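You operate a simulated robot arm through the tools that you are given. There is no shell and no other tool. Be economical: measure what you need, move in short steps, check, and stop when the job is done.

Carry out the task below with a simulated robot arm. There is one attempt and no reset: what you move stays moved.

## Task
On the top of the long bench, make the rubber wheel chock and the loose hand nut change places.

Only the result counts: the job must be done as asked and must still hold three seconds after the hand-in. Knocking over, shifting, dropping, spilling or breaking anything else fails it.

## Robot
A 7-joint arm with a two-finger parallel gripper, fixed in place. Base frame: the origin is at the foot of the arm, x ahead of it, y to its left, z up; the work surface is at about z = 0. Units: mm, degrees, N and s.
With the tool pointing down near the work surface it reaches from about 220 to 580 mm from the base axis. Its first joint turns from -66.0 to 66.0 degrees. Payload 2.5 kg.
Tool frame: the origin (TCP) lies between the finger pads and is the grasp point; the fingertips stand 23 mm ahead of it; z points along the fingers, y is the line along which they close. The gripper opens to 94 mm. The fingers are 38 mm wide and 10 mm thick; the gripper's body (54 by 96 mm) begins 39 mm behind the TCP.
Orientation is told as [roll, pitch, yaw] about the base's x, y, z axes, in that order, counted from this pose: with the fingers straight down and closing along the base's y, the tool's x points along the base's -x, its y along +y and its z along -z.

## Interface
- The arm moves only by the tool step_arm. Its argument "rows" is a list of rows, each a list of 3 entries, a list of its own where there are three numbers: the turn, a rotation vector about the tool's x, y, z in units of 6 degrees (1.0 is 6 degrees), then the shift along the tool's x, y, z in units of 40 mm (1.0 is 40 mm), then the opening, from 0 (shut) to 1 (fully open). In form: [[[rx, ry, rz], [dx, dy, dz], gripper], ...]. A call has 1 to 12 rows; each row shifts and turns the commanded pose from where the row before left it, along the tool's axes as they then stand. A call with a number of a shift or a turn outside -1 to 1 is refused whole. Rows are played at 5 a second. More than 50 mm and 8.6 degrees between two rows, or a gripper value outside its range, and nothing of the call is played. Where a pose cannot be reached the arm comes as near as it can. A force on the tool above 40 N (or 10 N above the force at the start of the call, whichever is more), or a blocked arm, ends the call early, and 0.2 s more pass. The fingers move at their own pace (about 108 mm/s each) and stop on an object; they squeeze with about 35 N. The grip force told is the motor's: it shows also when the fingers shut on nothing. Time passes only in rows, and 0.2 s behind the last, so rows that do not move let the fingers close. The reply holds the time, the measured pose of the TCP, the force on the tool along the base axes, the opening and the grip force, in the units named above and with some noise.
- Cameras (640 x 400 px; columns grow to the right, rows downward): "scene" is fixed at [104.7, -396.2, 553.7]; the picture's right is [0.93, -0.36, 0.00], its down [-0.18, -0.46, -0.87] and it looks along [0.32, 0.81, -0.49] (base axes); focal length 338 px, centre (320, 200). "wrist" rides on the gripper at [-39, 0, -44] in the tool frame; the picture's right is [0.00, -1.00, 0.00], its down [0.97, 0.00, -0.24] and it looks along [0.24, 0.00, 0.97] (tool axes); focal length 218 px, centre (320, 200).
- capture(camera): a new picture of that camera. No time passes.
- pixel_to_xyz(camera, pixels): there is no depth. For up to 12 entries [column, row, z] of the newest picture of that camera ("zoom" is the newest enlarged one), the place [x, y] in the base frame at which the ray of that pixel passes the height z, good to about 2 mm. No time passes.
- inspect(camera, box): a new picture of the part [left, top, right, bottom] of that camera's present view, enlarged. No time passes.
- close_job(): hands the job in; it is judged then, once.

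Keep the steps short. Do not move on a guess: measure, check each grasp and each placing, and mend mistakes. In all there are 80 turns and 38 pictures (those below and enlarged ones count). Leave the gripper open and the arm clear of the work at the hand-in unless told otherwise, and finish with a single line.

The tools are called by a JSON object that holds its "api" and its "payload". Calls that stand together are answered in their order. step_arm: Moves the arm, as the interface text tells. Its arguments: {"type":"object","properties":{"rows":{"type":"array","items":{"type":"array"}}},"required":["rows"]} The other tools are called the same way: capture (camera) takes a picture; pixel_to_xyz (camera, pixels) gives the place at which the rays of pixels pass given heights; inspect (camera, box) takes an enlarged picture of a part of a camera's view; close_job () hands the job in.

At the start:

```text
clock: 0.0
eef_pos: [306.6, 200.9, 304.0]
orientation: [0.0, 0.0, 0.0]
force: [0.1, -0.5, 0.4]
opening: 94.2
grip_force: 0.0
```

scene: 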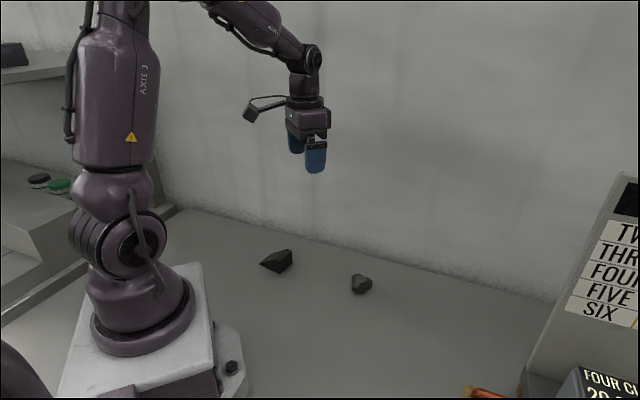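
wrist: 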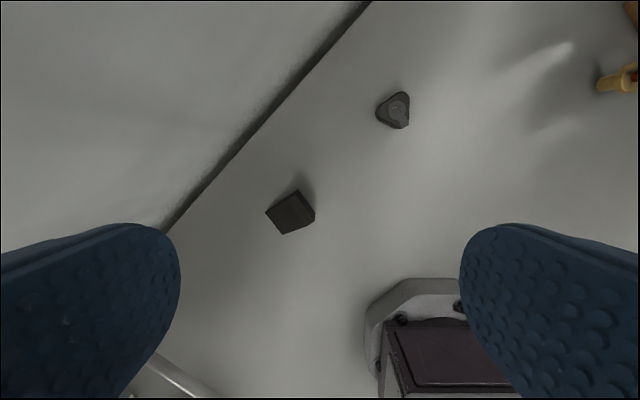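

I see a dark wedge (scene ~277,261) and a three-lobed nut (scene ~361,284). I'll enlarge both views.

{"api": "inspect", "payload": {"camera": "scene", "box": [230, 225, 400, 331]}}

{"api": "inspect", "payload": {"camera": "wrist", "box": [240, 80, 432, 200]}}

{"api": "pixel_to_xyz", "payload": {"camera": "wrist", "pixels": [[265, 211, 0], [282, 234, 0], [315, 215, 0], [298, 190, 0], [377, 109, 0], [395, 110, 20], [408, 126, 0], [371, 0, 0], [163, 232, 0]]}}

```text
3.76 times, centred on (315, 278) of scene
```

zoom: 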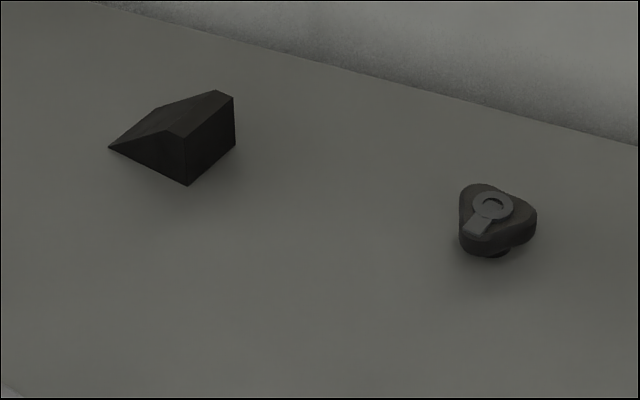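

```text
3.33 times, centred on (336, 140) of wrist
```

zoom: 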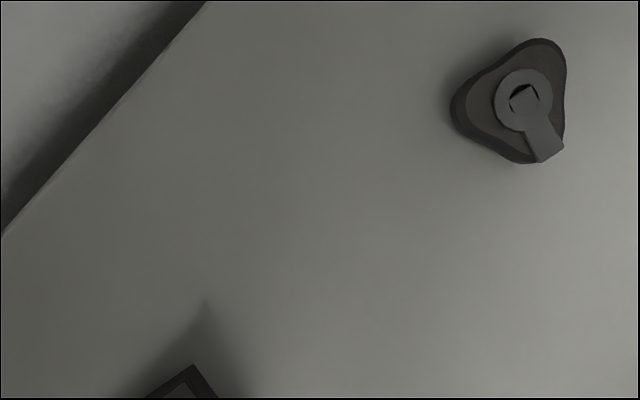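

```text
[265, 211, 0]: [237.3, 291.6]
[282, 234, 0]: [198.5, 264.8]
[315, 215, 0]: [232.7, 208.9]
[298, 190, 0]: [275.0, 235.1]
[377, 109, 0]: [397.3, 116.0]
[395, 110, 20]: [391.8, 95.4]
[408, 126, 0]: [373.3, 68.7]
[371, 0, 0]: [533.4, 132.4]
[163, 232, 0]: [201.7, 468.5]
```

The wedge's tip edge lies left in the scene and its tall face right. I'll cross-measure with the scene camera.

{"api": "inspect", "payload": {"camera": "scene", "box": [245, 235, 309, 275]}}

{"api": "pixel_to_xyz", "payload": {"camera": "scene", "pixels": [[258.7, 264, 0], [279.5, 274.2, 0], [292.5, 263.5, 0], [271.2, 253.4, 0], [278.6, 261.7, 35], [292, 251, 35], [361, 278, 20], [361, 292, 0], [373, 280, 10], [353, 276, 15]]}}

```text
10.00 times, centred on (277, 255) of scene
```

zoom: 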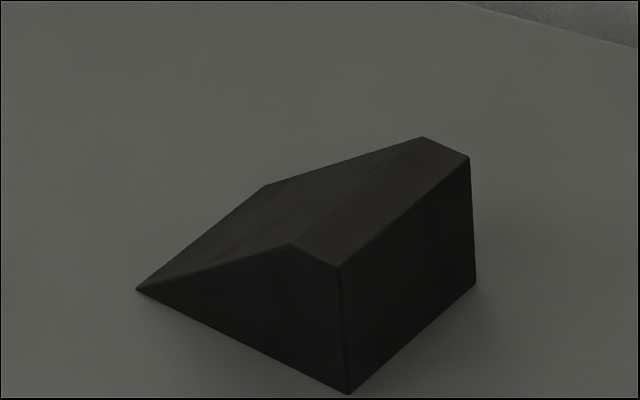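

```text
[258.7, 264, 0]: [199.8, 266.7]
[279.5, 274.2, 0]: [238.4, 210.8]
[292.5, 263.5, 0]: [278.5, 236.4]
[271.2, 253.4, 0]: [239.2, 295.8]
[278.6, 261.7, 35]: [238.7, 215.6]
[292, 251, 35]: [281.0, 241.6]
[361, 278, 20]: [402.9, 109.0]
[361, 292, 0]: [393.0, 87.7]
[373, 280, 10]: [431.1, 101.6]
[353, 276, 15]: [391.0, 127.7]
```

Chock footprint is about (199,266),(238,293),(277,236),(236,210), height ~34. The three-lobed item sits around (392,97). Checking what the yellow thing and other items are before deciding which is the nut.

{"api": "inspect", "payload": {"camera": "wrist", "box": [480, 0, 640, 100]}}

{"api": "inspect", "payload": {"camera": "scene", "box": [340, 264, 382, 300]}}

{"api": "inspect", "payload": {"camera": "scene", "box": [440, 300, 640, 400]}}

{"api": "inspect", "payload": {"camera": "scene", "box": [0, 30, 110, 210]}}

```text
4.00 times, centred on (560, 50) of wrist
```

zoom: 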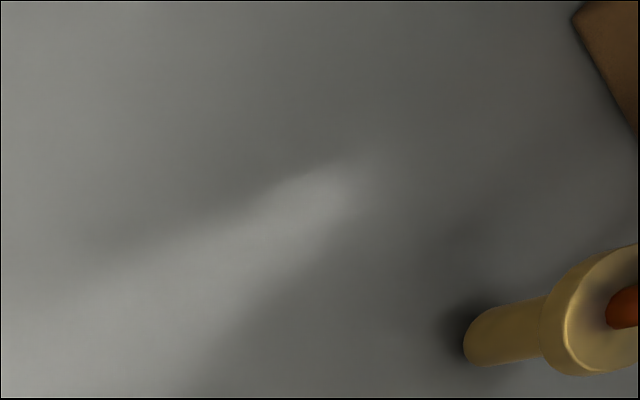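

```text
11.11 times, centred on (361, 282) of scene
```

zoom: 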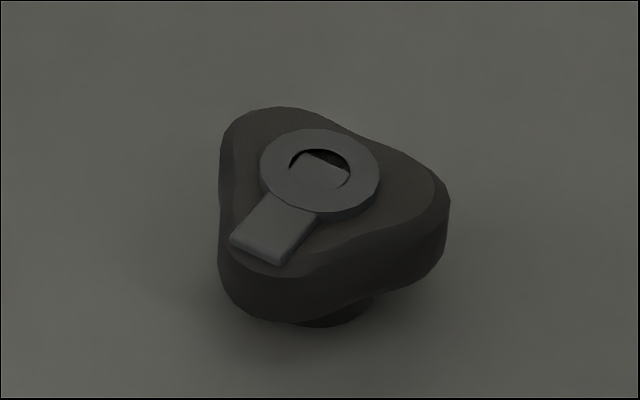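

```text
3.20 times, centred on (540, 350) of scene
```

zoom: 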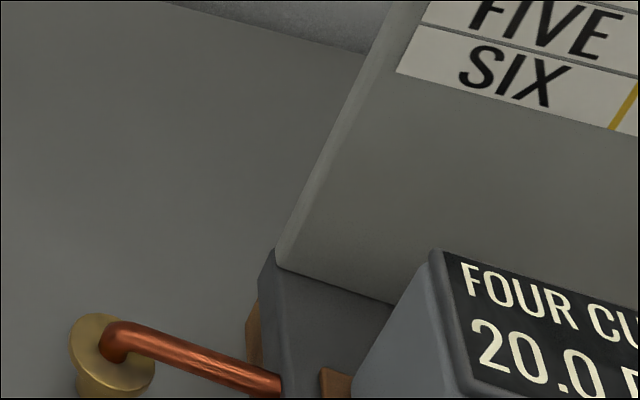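

```text
2.22 times, centred on (55, 120) of scene
```

zoom: 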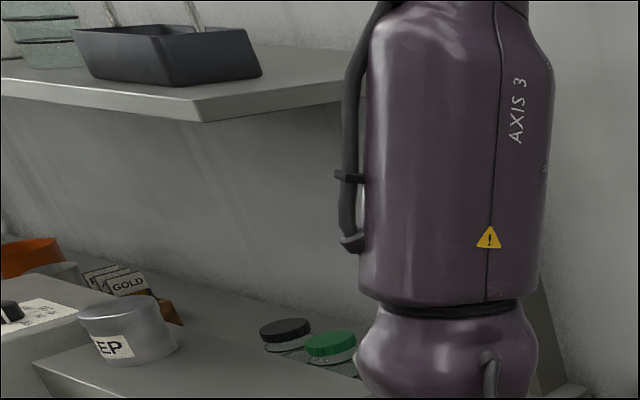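

The three-lobed knob-nut (with tab) is the nut. Plan: chock to a temporary spot near (280,140), nut to the chock's place, chock to the nut's place. First turn the tool to yaw ≈ -56.3° so it closes across the chock's 48 mm width, and move above it.

{"api": "step_arm", "payload": {"rows": [[[0, 0, 1], [0, 0, 0], 1], [[0, 0, 1], [0, 0, 0], 1], [[0, 0, 1], [0, 0, 0], 1], [[0, 0, 1], [0, 0, 0], 1], [[0, 0, 1], [0, 0, 0], 1], [[0, 0, 1], [0, 0, 0], 1], [[0, 0, 1], [0, 0, 0], 1], [[0, 0, 1], [0, 0, 0], 1], [[0, 0, 1], [0, 0, 0], 1], [[0, 0, 0.38], [0, 0, 0], 1], [[0, 0, 0], [0.84, -0.37, 0], 1], [[0, 0, 0], [0.84, -0.37, 0], 1]]}}

```text
clock: 2.6
eef_pos: [244.7, 240.4, 303.5]
orientation: [0.0, -0.1, -56.3]
force: [0.4, 1.1, 0.3]
opening: 93.9
grip_force: 0.0
```

Pose as planned (244.7, 240.4, yaw -56.3). Descend to about z = 144 and look.

{"api": "step_arm", "payload": {"rows": [[[0, 0, 0], [0, 0, 1], 1], [[0, 0, 0], [0, 0, 1], 1], [[0, 0, 0], [0, 0, 1], 1], [[0, 0, 0], [0, 0, 1], 1]]}}

{"api": "capture", "payload": {"camera": "wrist"}}

```text
clock: 3.6
eef_pos: [243.5, 239.7, 143.2]
orientation: [0.0, -0.1, -56.2]
force: [-0.1, -0.7, 0.7]
opening: 93.9
grip_force: 0.0
```

```text
28 pictures are left
```

wrist: 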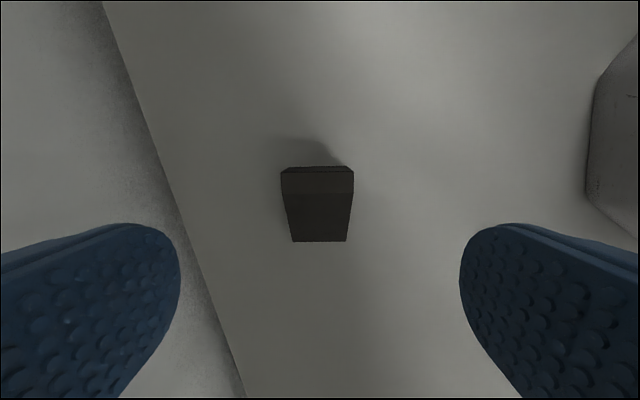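

The chock is squared up with the fingers: tip edge at (292–347,242), tall top edge at (281–354,172). Measuring.

{"api": "pixel_to_xyz", "payload": {"camera": "wrist", "pixels": [[292, 242, 0], [347, 242, 0], [281, 172, 34], [354, 172, 34], [288, 167, 0], [348, 166, 0]]}}

```text
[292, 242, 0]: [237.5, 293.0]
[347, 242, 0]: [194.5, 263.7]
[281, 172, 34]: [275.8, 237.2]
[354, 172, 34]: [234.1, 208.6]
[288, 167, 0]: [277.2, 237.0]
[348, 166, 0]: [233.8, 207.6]
```

Center is (235.8, 250.3); TCP is aligned across it and 13 mm toward the tall end. Descend to z ≈ 25.5 and close.

{"api": "step_arm", "payload": {"rows": [[[0, 0, 0], [0, 0, 1], 1], [[0, 0, 0], [0, 0, 1], 1], [[0, 0, 0], [0, 0, 0.6], 1], [[0, 0, 0], [0, 0, 0.33], 1], [[0, 0, 0], [0, 0, 0], 1]]}}

{"api": "step_arm", "payload": {"rows": [[[0, 0, 0], [0, 0, 0], 0.3], [[0, 0, 0], [0, 0, 0], 0.3], [[0, 0, 0], [0, 0, 0], 0.3], [[0, 0, 0], [0, 0, 0], 0.3]]}}

```text
clock: 4.8
eef_pos: [243.5, 240.8, 27.9]
orientation: [-0.1, 0.0, -56.3]
force: [0.1, 0.4, 0.1]
opening: 93.9
grip_force: 0.1
```

```text
clock: 5.8
eef_pos: [243.9, 239.6, 26.4]
orientation: [0.0, 0.0, -56.3]
force: [0.3, -0.8, 0.1]
opening: 49.9
grip_force: 34.9
```

Gripped at 49.9 mm with 35 N. Lift and check.

{"api": "step_arm", "payload": {"rows": [[[0, 0, 0], [0, 0, -0.5], 0.3], [[0, 0, 0], [0, 0, -1], 0.3], [[0, 0, 0], [0, 0, 0], 0.3]]}}

{"api": "capture", "payload": {"camera": "scene"}}

```text
clock: 6.6
eef_pos: [244.9, 238.5, 87.9]
orientation: [-0.1, 0.0, -56.3]
force: [-0.4, -1.0, -1.6]
opening: 49.9
grip_force: 35.0
```

```text
27 pictures are left
```

scene: 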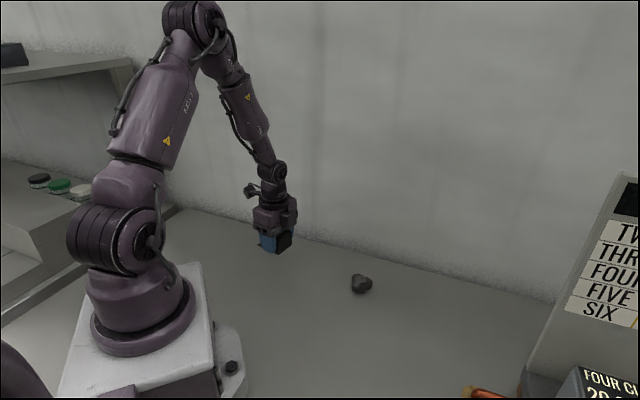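

The chock is held and lifted. Carry it to TCP ≈ (280,140) and lower to just above the bench.

{"api": "step_arm", "payload": {"rows": [[[0, 0, 0], [-0.86, -0.21, 0], 0.3], [[0, 0, 0], [-0.86, -0.21, 0], 0.3], [[0, 0, 0], [-0.86, -0.21, 0], 0.3], [[0, 0, 0], [0, 0, 0.8], 0.3], [[0, 0, 0], [0, 0, 0.5], 0.3], [[0, 0, 0], [0, 0, 0.15], 0.3], [[0, 0, 0], [0, 0, 0], 0.3]]}}

```text
clock: 8.2
eef_pos: [281.2, 138.6, 27.7]
orientation: [0.0, 0.0, -56.2]
force: [0.7, 0.1, -1.4]
opening: 49.6
grip_force: 35.1
```

About 1 mm above the bench. Lower that, release, rise.

{"api": "step_arm", "payload": {"rows": [[[0, 0, 0], [0, 0, 0.04], 0.3], [[0, 0, 0], [0, 0, 0], 0.3], [[0, 0, 0], [0, 0, 0], 0.8], [[0, 0, 0], [0, 0, 0], 0.8]]}}

{"api": "step_arm", "payload": {"rows": [[[0, 0, 0], [0, 0, -0.6], 0.8], [[0, 0, 0], [0, 0, -1], 0.8], [[0, 0, 0], [0, 0, -1], 1], [[0, 0, 0], [0, 0, -0.4], 1], [[0, 0, 0], [0, 0, 0], 1]]}}

{"api": "capture", "payload": {"camera": "wrist"}}

```text
clock: 9.2
eef_pos: [280.7, 139.7, 27.7]
orientation: [0.0, -0.1, -56.3]
force: [0.3, 0.0, 1.0]
opening: 75.2
grip_force: 0.1
```

```text
clock: 10.4
eef_pos: [281.4, 141.3, 149.0]
orientation: [-0.1, 0.0, -56.3]
force: [0.5, 0.2, -1.1]
opening: 94.2
grip_force: 0.0
```

```text
26 pictures are left
```

wrist: 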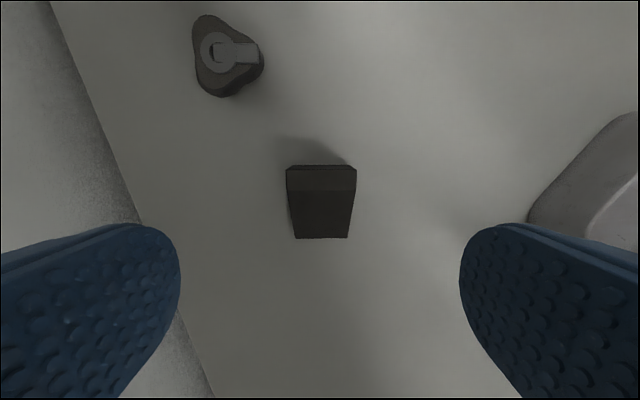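

Chock rests upright on the temporary spot. Move above the nut for a close look.

{"api": "step_arm", "payload": {"rows": [[[0, 0, 0], [-0.82, 0.57, 0], 1], [[0, 0, 0], [-0.82, 0.57, 0], 1], [[0, 0, 0], [-0.82, 0.57, 0], 1], [[0, 0, 0], [0, 0, 0], 1]]}}

{"api": "capture", "payload": {"camera": "wrist"}}

{"api": "inspect", "payload": {"camera": "wrist", "box": [240, 140, 400, 240]}}

```text
clock: 11.4
eef_pos: [393.2, 94.0, 148.7]
orientation: [0.0, 0.0, -56.2]
force: [-0.5, 0.0, 0.4]
opening: 94.0
grip_force: 0.0
```

```text
25 pictures are left
```

wrist: 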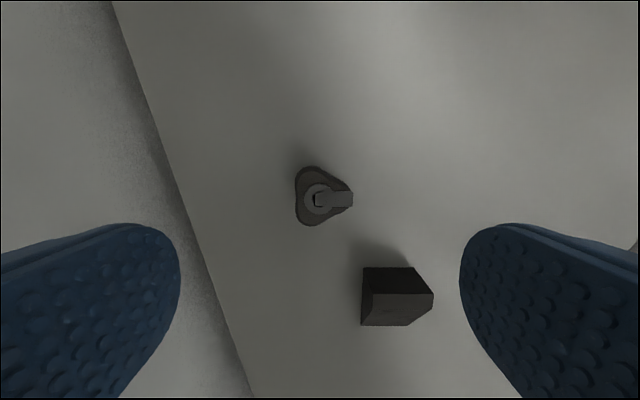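

```text
4.00 times, centred on (320, 190) of wrist
```

zoom: 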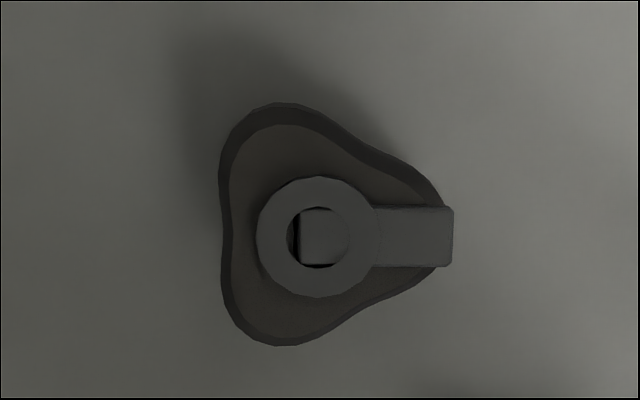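

The chock looks odd from here at (395,295); I'll check it and measure the nut.

{"api": "inspect", "payload": {"camera": "scene", "box": [240, 200, 432, 320]}}

{"api": "pixel_to_xyz", "payload": {"camera": "wrist", "pixels": [[361, 325, 0], [407, 325, 0], [363, 267, 0], [411, 267, 0], [433, 292, 34], [319, 199, 31], [295, 195, 18], [352, 199, 26], [310, 166, 18], [311, 226, 18], [350, 199, 18]]}}

```text
3.33 times, centred on (336, 260) of scene
```

zoom: 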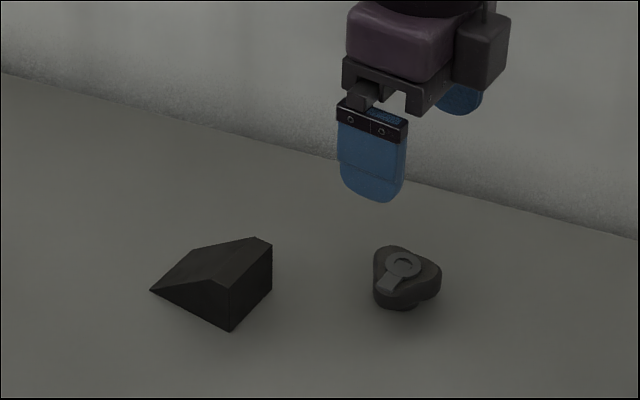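

```text
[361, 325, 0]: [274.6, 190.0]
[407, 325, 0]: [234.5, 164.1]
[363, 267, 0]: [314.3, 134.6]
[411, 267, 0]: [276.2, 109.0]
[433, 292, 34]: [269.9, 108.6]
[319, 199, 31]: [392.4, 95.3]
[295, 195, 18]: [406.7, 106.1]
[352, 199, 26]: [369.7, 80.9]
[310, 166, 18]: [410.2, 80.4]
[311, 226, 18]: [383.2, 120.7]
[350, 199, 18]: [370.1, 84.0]
```

The chock is fine (perspective only; footprint centre (275,149)). The nut's hub is at about (392,95.5); two lobes opposed at (410,80) and (383,121), ~49 mm apart, with the tab pointing sideways away. I'll turn the tool +90° (to yaw ≈ 33.7) to grip those two lobes, clear of the tab.

{"api": "step_arm", "payload": {"rows": [[[0, 0, -1], [0, 0, 0], 1], [[0, 0, -1], [0, 0, 0], 1], [[0, 0, -1], [0, 0, 0], 1], [[0, 0, -1], [0, 0, 0], 1], [[0, 0, -1], [0, 0, 0], 1], [[0, 0, -1], [0, 0, 0], 1], [[0, 0, -1], [0, 0, 0], 1], [[0, 0, -1], [0, 0, 0], 1], [[0, 0, -1], [0, 0, 0], 1], [[0, 0, -1], [0, 0, 0], 1], [[0, 0, -1], [0, 0, 0], 1], [[0, 0, -1], [0, 0, 0], 1]]}}

{"api": "step_arm", "payload": {"rows": [[[0, 0, -1], [0, 0, 0], 1], [[0, 0, -1], [0, 0, 0], 1], [[0, 0, -1], [0, 0, 0], 1], [[0, 0, 0], [0, 0, 0.8], 1], [[0, 0, 0], [0, 0, 0.5], 1], [[0, 0, 0], [0, 0, 0], 1]]}}

{"api": "capture", "payload": {"camera": "wrist"}}

```text
clock: 14.0
eef_pos: [391.5, 96.7, 147.4]
orientation: [0.0, 0.0, 15.8]
force: [-0.8, -0.5, -1.0]
opening: 94.2
grip_force: 0.1
```

```text
clock: 15.4
eef_pos: [391.5, 95.3, 93.8]
orientation: [0.0, -0.1, 33.8]
force: [-0.1, -0.2, 0.3]
opening: 94.4
grip_force: 0.0
```

```text
22 pictures are left
```

wrist: 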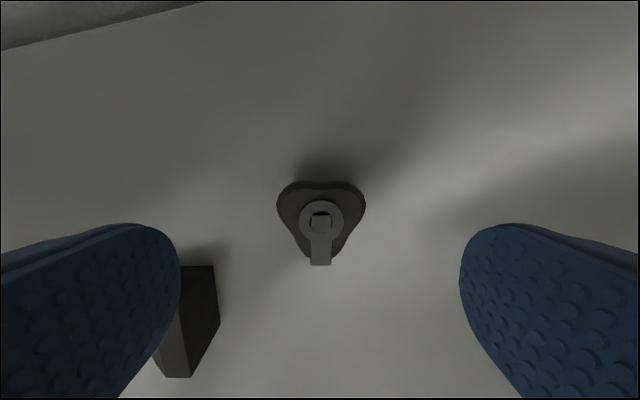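

Nut is centred between the fingers: lobes at (277,200) and (366,200), hub at (321,219), tab pointing to (321,265).

{"api": "pixel_to_xyz", "payload": {"camera": "wrist", "pixels": [[277, 200, 18], [366, 200, 18], [321, 219, 31], [321, 219, 28], [321, 265, 27], [321, 182, 12]]}}

```text
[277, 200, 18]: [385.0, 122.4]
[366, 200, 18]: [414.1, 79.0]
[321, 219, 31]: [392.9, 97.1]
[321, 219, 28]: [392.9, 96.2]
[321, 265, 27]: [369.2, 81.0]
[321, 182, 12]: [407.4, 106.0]
```

Shift 6 mm toward the lobe line and descend to z ≈ 27.

{"api": "step_arm", "payload": {"rows": [[[0, 0, 0], [-0.15, 0, 0.6], 1], [[0, 0, 0], [0, 0, 0.7], 1], [[0, 0, 0], [0, 0, 0.35], 1], [[0, 0, 0], [0, 0, 0], 1]]}}

{"api": "step_arm", "payload": {"rows": [[[0, 0, 0], [0, 0, 0], 0.6], [[0, 0, 0], [0, 0, 0], 0.35], [[0, 0, 0], [0, 0, 0], 0.35], [[0, 0, 0], [0, 0, 0], 0.35], [[0, 0, 0], [0, 0, 0], 0.35]]}}

{"api": "capture", "payload": {"camera": "wrist"}}

```text
clock: 16.4
eef_pos: [397.5, 101.3, 29.4]
orientation: [0.0, 0.0, 33.6]
force: [0.2, -0.3, 0.8]
opening: 94.1
grip_force: 0.0
```

```text
clock: 17.6
eef_pos: [397.9, 100.6, 30.4]
orientation: [0.0, -0.1, 33.8]
force: [-1.4, 0.9, -0.9]
opening: 46.7
grip_force: 35.1
```

```text
21 pictures are left
```

wrist: 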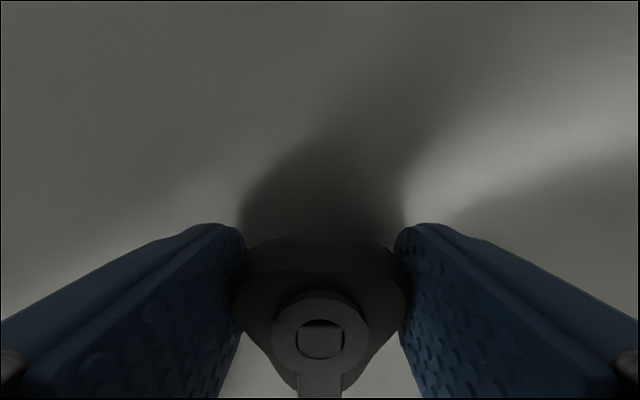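

Gripped at 46.7 mm, 35 N. Measure the hub in the grip, then lift.

{"api": "pixel_to_xyz", "payload": {"camera": "wrist", "pixels": [[320, 326, 31], [320, 326, 28]]}}

{"api": "step_arm", "payload": {"rows": [[[0, 0, 0], [0, 0, -0.5], 0.35], [[0, 0, 0], [0, 0, -1], 0.35], [[0, 0, 0], [0, 0, -1], 0.35], [[0, 0, 0], [0, 0, 0], 0.35]]}}

{"api": "capture", "payload": {"camera": "wrist"}}

{"api": "inspect", "payload": {"camera": "scene", "box": [240, 180, 432, 300]}}

```text
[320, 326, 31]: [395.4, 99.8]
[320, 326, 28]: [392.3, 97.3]
```

```text
clock: 18.6
eef_pos: [394.7, 100.0, 128.4]
orientation: [0.0, -0.1, 33.7]
force: [0.0, 0.2, -0.8]
opening: 46.6
grip_force: 35.0
```

```text
20 pictures are left
```

wrist: 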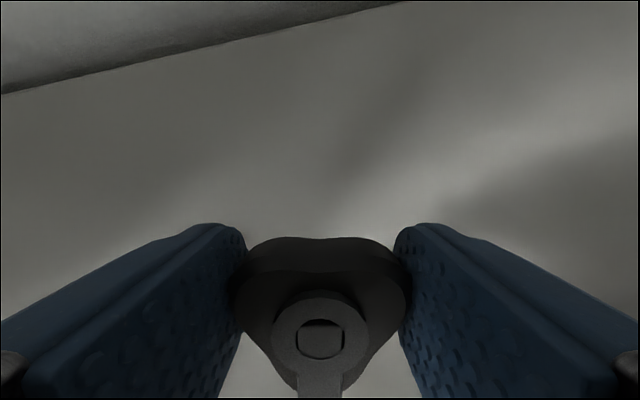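

```text
3.33 times, centred on (336, 240) of scene
```

zoom: 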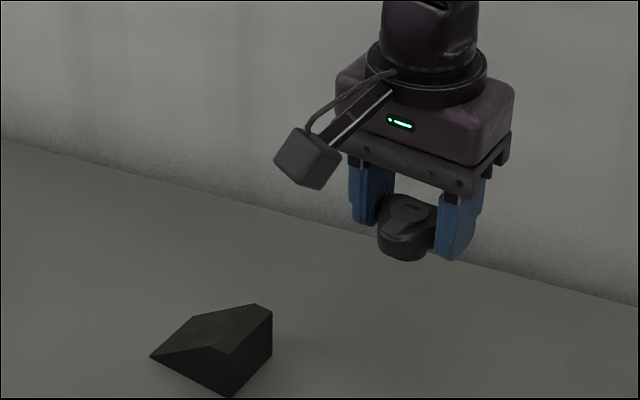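

Nut held level, chock untouched. Carry toward the chock's original place: TCP target ≈ (240,253.6).

{"api": "step_arm", "payload": {"rows": [[[0, 0, 0], [0.186, 0.896, 0], 0.35], [[0, 0, 0], [0.186, 0.896, 0], 0.35], [[0, 0, 0], [0.186, 0.896, 0], 0.35], [[0, 0, 0], [0.186, 0.896, 0], 0.35], [[0, 0, 0], [0.186, 0.896, 0], 0.35], [[0, 0, 0], [0.186, 0.896, 0], 0.35], [[0, 0, 0], [0, 0, 0], 0.35], [[0, 0, 0], [0, 0, 0], 0.35]]}}

```text
clock: 20.4
eef_pos: [240.7, 251.8, 130.8]
orientation: [0.1, -0.1, 33.7]
force: [0.1, -0.4, -0.3]
opening: 46.9
grip_force: 35.2
```

On target. Lower by the lifted amount, less 2 mm.

{"api": "step_arm", "payload": {"rows": [[[0, 0, 0], [0, 0, 1], 0.35], [[0, 0, 0], [0, 0, 0.9], 0.35], [[0, 0, 0], [0, 0, 0.45], 0.35], [[0, 0, 0], [0, 0, 0.1], 0.35], [[0, 0, 0], [0, 0, 0], 0.35]]}}

{"api": "inspect", "payload": {"camera": "scene", "box": [240, 220, 336, 280]}}

```text
clock: 21.6
eef_pos: [242.2, 251.7, 31.2]
orientation: [0.0, 0.0, 33.7]
force: [-0.2, 0.1, -0.3]
opening: 46.7
grip_force: 34.9
```

```text
6.67 times, centred on (288, 250) of scene
```

zoom: 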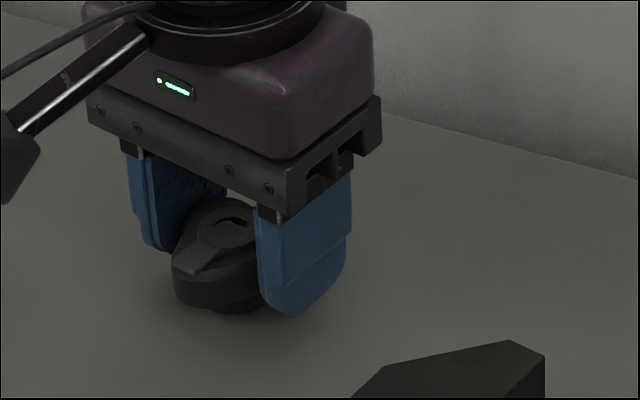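

Level, just at the bench; the chock is ~14 mm beyond a fully opened finger, so I'll open only to 0.75. Lower 1 mm, release, rise.

{"api": "step_arm", "payload": {"rows": [[[0, 0, 0], [0, 0, 0.03], 0.35], [[0, 0, 0], [0, 0, 0], 0.35], [[0, 0, 0], [0, 0, 0], 0.55], [[0, 0, 0], [0, 0, 0], 0.75], [[0, 0, 0], [0, 0, 0], 0.75]]}}

{"api": "step_arm", "payload": {"rows": [[[0, 0, 0], [0, 0, -0.5], 0.75], [[0, 0, 0], [0, 0, -1], 0.75], [[0, 0, 0], [0, 0, -1], 1], [[0, 0, 0], [0, 0, -0.5], 1], [[0, 0, 0], [0, 0, 0], 1]]}}

{"api": "capture", "payload": {"camera": "wrist"}}

```text
clock: 22.8
eef_pos: [240.4, 253.3, 30.2]
orientation: [0.0, -0.1, 33.7]
force: [-0.2, 0.0, 0.2]
opening: 70.4
grip_force: 0.0
```

```text
clock: 24.0
eef_pos: [241.7, 254.2, 148.7]
orientation: [0.0, 0.1, 33.6]
force: [-0.2, 0.9, 0.0]
opening: 94.1
grip_force: 0.1
```

```text
17 pictures are left
```

wrist: 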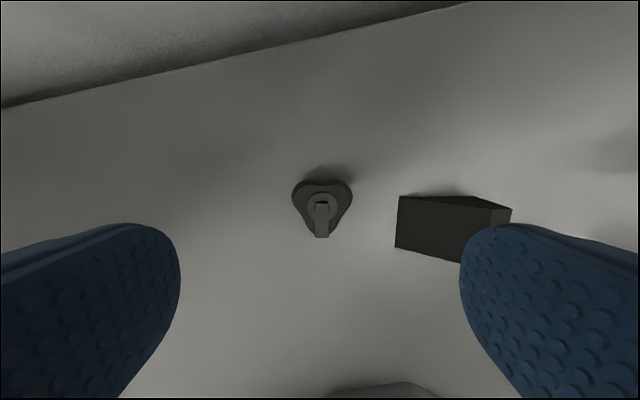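

The nut stands upright. Measure its hub at (322,207).

{"api": "pixel_to_xyz", "payload": {"camera": "wrist", "pixels": [[322, 206, 30], [292, 196, 18], [352, 196, 18], [396, 197, 0], [395, 247, 0]]}}

```text
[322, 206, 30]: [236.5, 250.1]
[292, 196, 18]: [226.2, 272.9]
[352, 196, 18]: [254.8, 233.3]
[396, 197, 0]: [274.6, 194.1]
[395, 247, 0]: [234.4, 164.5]
```

Nut sits at (236.5,250.1) – within a mm of the chock's old centre. Go back above the chock and turn to yaw -56.3.

{"api": "step_arm", "payload": {"rows": [[[0, 0, 0], [0.185, -0.733, 0], 1], [[0, 0, 0], [0.185, -0.733, 0], 1], [[0, 0, 0], [0.185, -0.733, 0], 1], [[0, 0, 0], [0.185, -0.733, 0], 1], [[0, 0, 1], [0, 0, 0], 1], [[0, 0, 1], [0, 0, 0], 1], [[0, 0, 1], [0, 0, 0], 1], [[0, 0, 1], [0, 0, 0], 1], [[0, 0, 1], [0, 0, 0], 1], [[0, 0, 1], [0, 0, 0], 1], [[0, 0, 1], [0, 0, 0], 1], [[0, 0, 1], [0, 0, 0], 1]]}}

{"api": "step_arm", "payload": {"rows": [[[0, 0, 1], [0, 0, 0], 1], [[0, 0, 1], [0, 0, 0], 1], [[0, 0, 1], [0, 0, 0], 1], [[0, 0, 1], [0, 0, 0], 1], [[0, 0, 1], [0, 0, 0], 1], [[0, 0, 1], [0, 0, 0], 1], [[0, 0, 1], [0, 0, 0], 1], [[0, 0, 0], [0, 0, 0], 1]]}}

{"api": "capture", "payload": {"camera": "wrist"}}

```text
clock: 26.6
eef_pos: [281.2, 139.6, 149.0]
orientation: [-0.1, -0.1, -14.4]
force: [0.5, 0.2, 0.1]
opening: 93.9
grip_force: 0.1
```

```text
clock: 28.4
eef_pos: [281.8, 140.6, 150.2]
orientation: [0.0, 0.0, -56.4]
force: [0.4, 0.0, -0.2]
opening: 93.9
grip_force: 0.1
```

```text
16 pictures are left
```

wrist: 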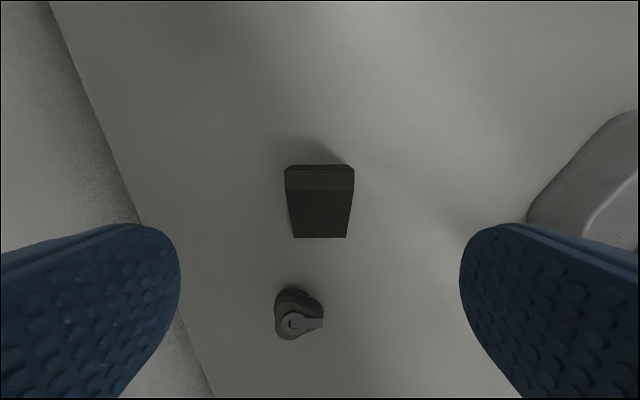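

Chock centred. Descend to z ≈ 27 and close.

{"api": "step_arm", "payload": {"rows": [[[0, 0, 0], [0, 0, 1], 1], [[0, 0, 0], [0, 0, 1], 1], [[0, 0, 0], [0, 0, 0.7], 1], [[0, 0, 0], [0, 0, 0.35], 1], [[0, 0, 0], [0, 0, 0], 1]]}}

{"api": "step_arm", "payload": {"rows": [[[0, 0, 0], [0, 0, 0], 0.6], [[0, 0, 0], [0, 0, 0], 0.3], [[0, 0, 0], [0, 0, 0], 0.3], [[0, 0, 0], [0, 0, 0], 0.3], [[0, 0, 0], [0, 0, 0], 0.3]]}}

```text
clock: 29.6
eef_pos: [282.5, 140.0, 25.6]
orientation: [-0.1, 0.0, -56.3]
force: [-0.1, 0.6, -0.3]
opening: 94.3
grip_force: 0.0
```

```text
clock: 30.8
eef_pos: [282.4, 140.8, 25.3]
orientation: [0.0, 0.0, -56.3]
force: [-1.0, -0.3, 0.5]
opening: 49.8
grip_force: 35.1
```

Gripped at 49.8 mm. Lift and carry so that its centre goes from (274.5,149.7) to the nut's old place (392.5,96.5).

{"api": "step_arm", "payload": {"rows": [[[0, 0, 0], [0, 0, -0.5], 0.3], [[0, 0, 0], [0, 0, -1], 0.3], [[0, 0, 0], [-0.683, 0.428, 0], 0.3], [[0, 0, 0], [-0.683, 0.428, 0], 0.3], [[0, 0, 0], [-0.683, 0.428, 0], 0.3], [[0, 0, 0], [-0.683, 0.428, 0], 0.3], [[0, 0, 0], [0, 0, 0.8], 0.3], [[0, 0, 0], [0, 0, 0.5], 0.3], [[0, 0, 0], [0, 0, 0.15], 0.3], [[0, 0, 0], [0, 0, 0], 0.3]]}}

{"api": "inspect", "payload": {"camera": "scene", "box": [240, 200, 432, 320]}}

```text
clock: 33.0
eef_pos: [396.5, 86.1, 28.3]
orientation: [0.0, 0.1, -56.3]
force: [0.0, 1.3, -1.6]
opening: 49.8
grip_force: 35.1
```

```text
3.33 times, centred on (336, 260) of scene
```

zoom: 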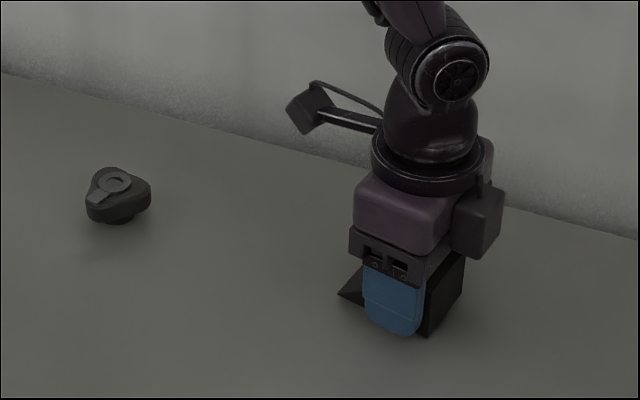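

Over the target, ~2 mm up. Lower, release and rise.

{"api": "step_arm", "payload": {"rows": [[[0, 0, 0], [0, 0, 0.04], 0.3], [[0, 0, 0], [0, 0, 0], 0.3], [[0, 0, 0], [0, 0, 0], 0.8], [[0, 0, 0], [0, 0, 0], 0.8]]}}

{"api": "step_arm", "payload": {"rows": [[[0, 0, 0], [0, 0, -0.6], 0.8], [[0, 0, 0], [0, 0, -1], 0.8], [[0, 0, 0], [0, 0, -1], 1], [[0, 0, 0], [0, 0, -0.4], 1], [[0, 0, 0], [0, 0, 0], 1]]}}

{"api": "capture", "payload": {"camera": "wrist"}}

```text
clock: 34.0
eef_pos: [397.8, 86.4, 29.0]
orientation: [0.0, 0.0, -56.3]
force: [-0.4, 0.5, 0.2]
opening: 75.4
grip_force: 0.0
```

```text
clock: 35.2
eef_pos: [398.3, 85.6, 147.2]
orientation: [0.0, 0.0, -56.3]
force: [0.2, -0.9, 0.0]
opening: 93.9
grip_force: 0.0
```

```text
14 pictures are left
```

wrist: 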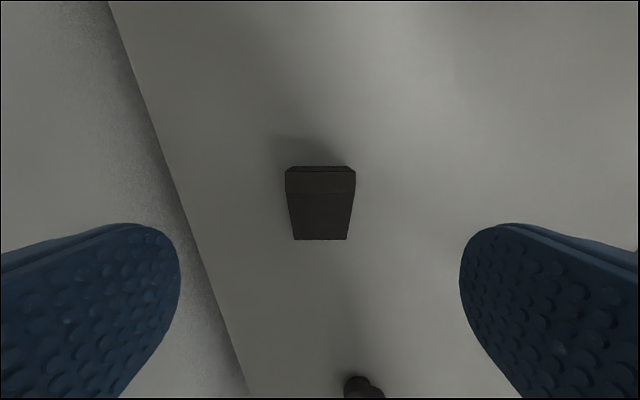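

Measure the chock: tip (294–347,240), tall foot (291–349,167).

{"api": "pixel_to_xyz", "payload": {"camera": "wrist", "pixels": [[293.5, 240, 0], [347, 240, 0], [285, 172, 34], [355, 172, 34]]}}

{"api": "step_arm", "payload": {"rows": [[[0, 0, 0], [0, 0, -1], 1], [[0, 0, 0], [0, 0, -1], 1], [[0, 0, 0], [0, 0, -1], 1], [[0, 0, 0], [0, 0, 0], 1]]}}

{"api": "capture", "payload": {"camera": "scene"}}

```text
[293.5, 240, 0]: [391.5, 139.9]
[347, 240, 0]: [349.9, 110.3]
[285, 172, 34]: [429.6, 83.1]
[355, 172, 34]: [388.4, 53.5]
```

```text
clock: 36.2
eef_pos: [396.5, 89.5, 270.0]
orientation: [0.0, 0.0, -56.3]
force: [-1.0, 1.2, 0.6]
opening: 94.2
grip_force: 0.0
```

```text
13 pictures are left
```

scene: 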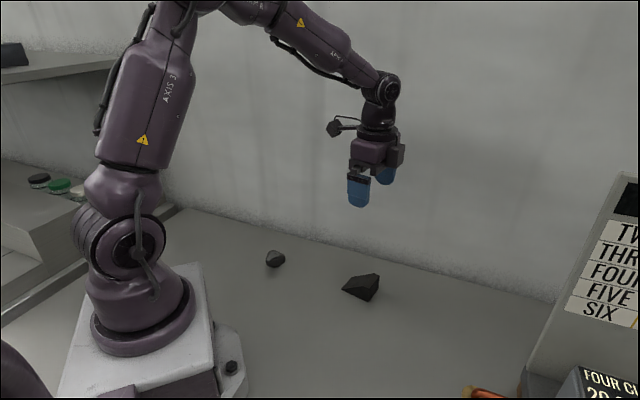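

The chock's centre is now about (390,97), within 3 mm of where the nut stood. The nut is at (236.5,250), within 1 mm of where the chock stood. Both are upright, the gripper is open and the arm is clear, so I'm handing in.

{"api": "close_job", "payload": {}}

```text
The job is handed in.
```

The rubber wheel chock and the loose hand nut have changed places on the long bench, each within about 3 mm of the other's old spot, and the job is handed in.
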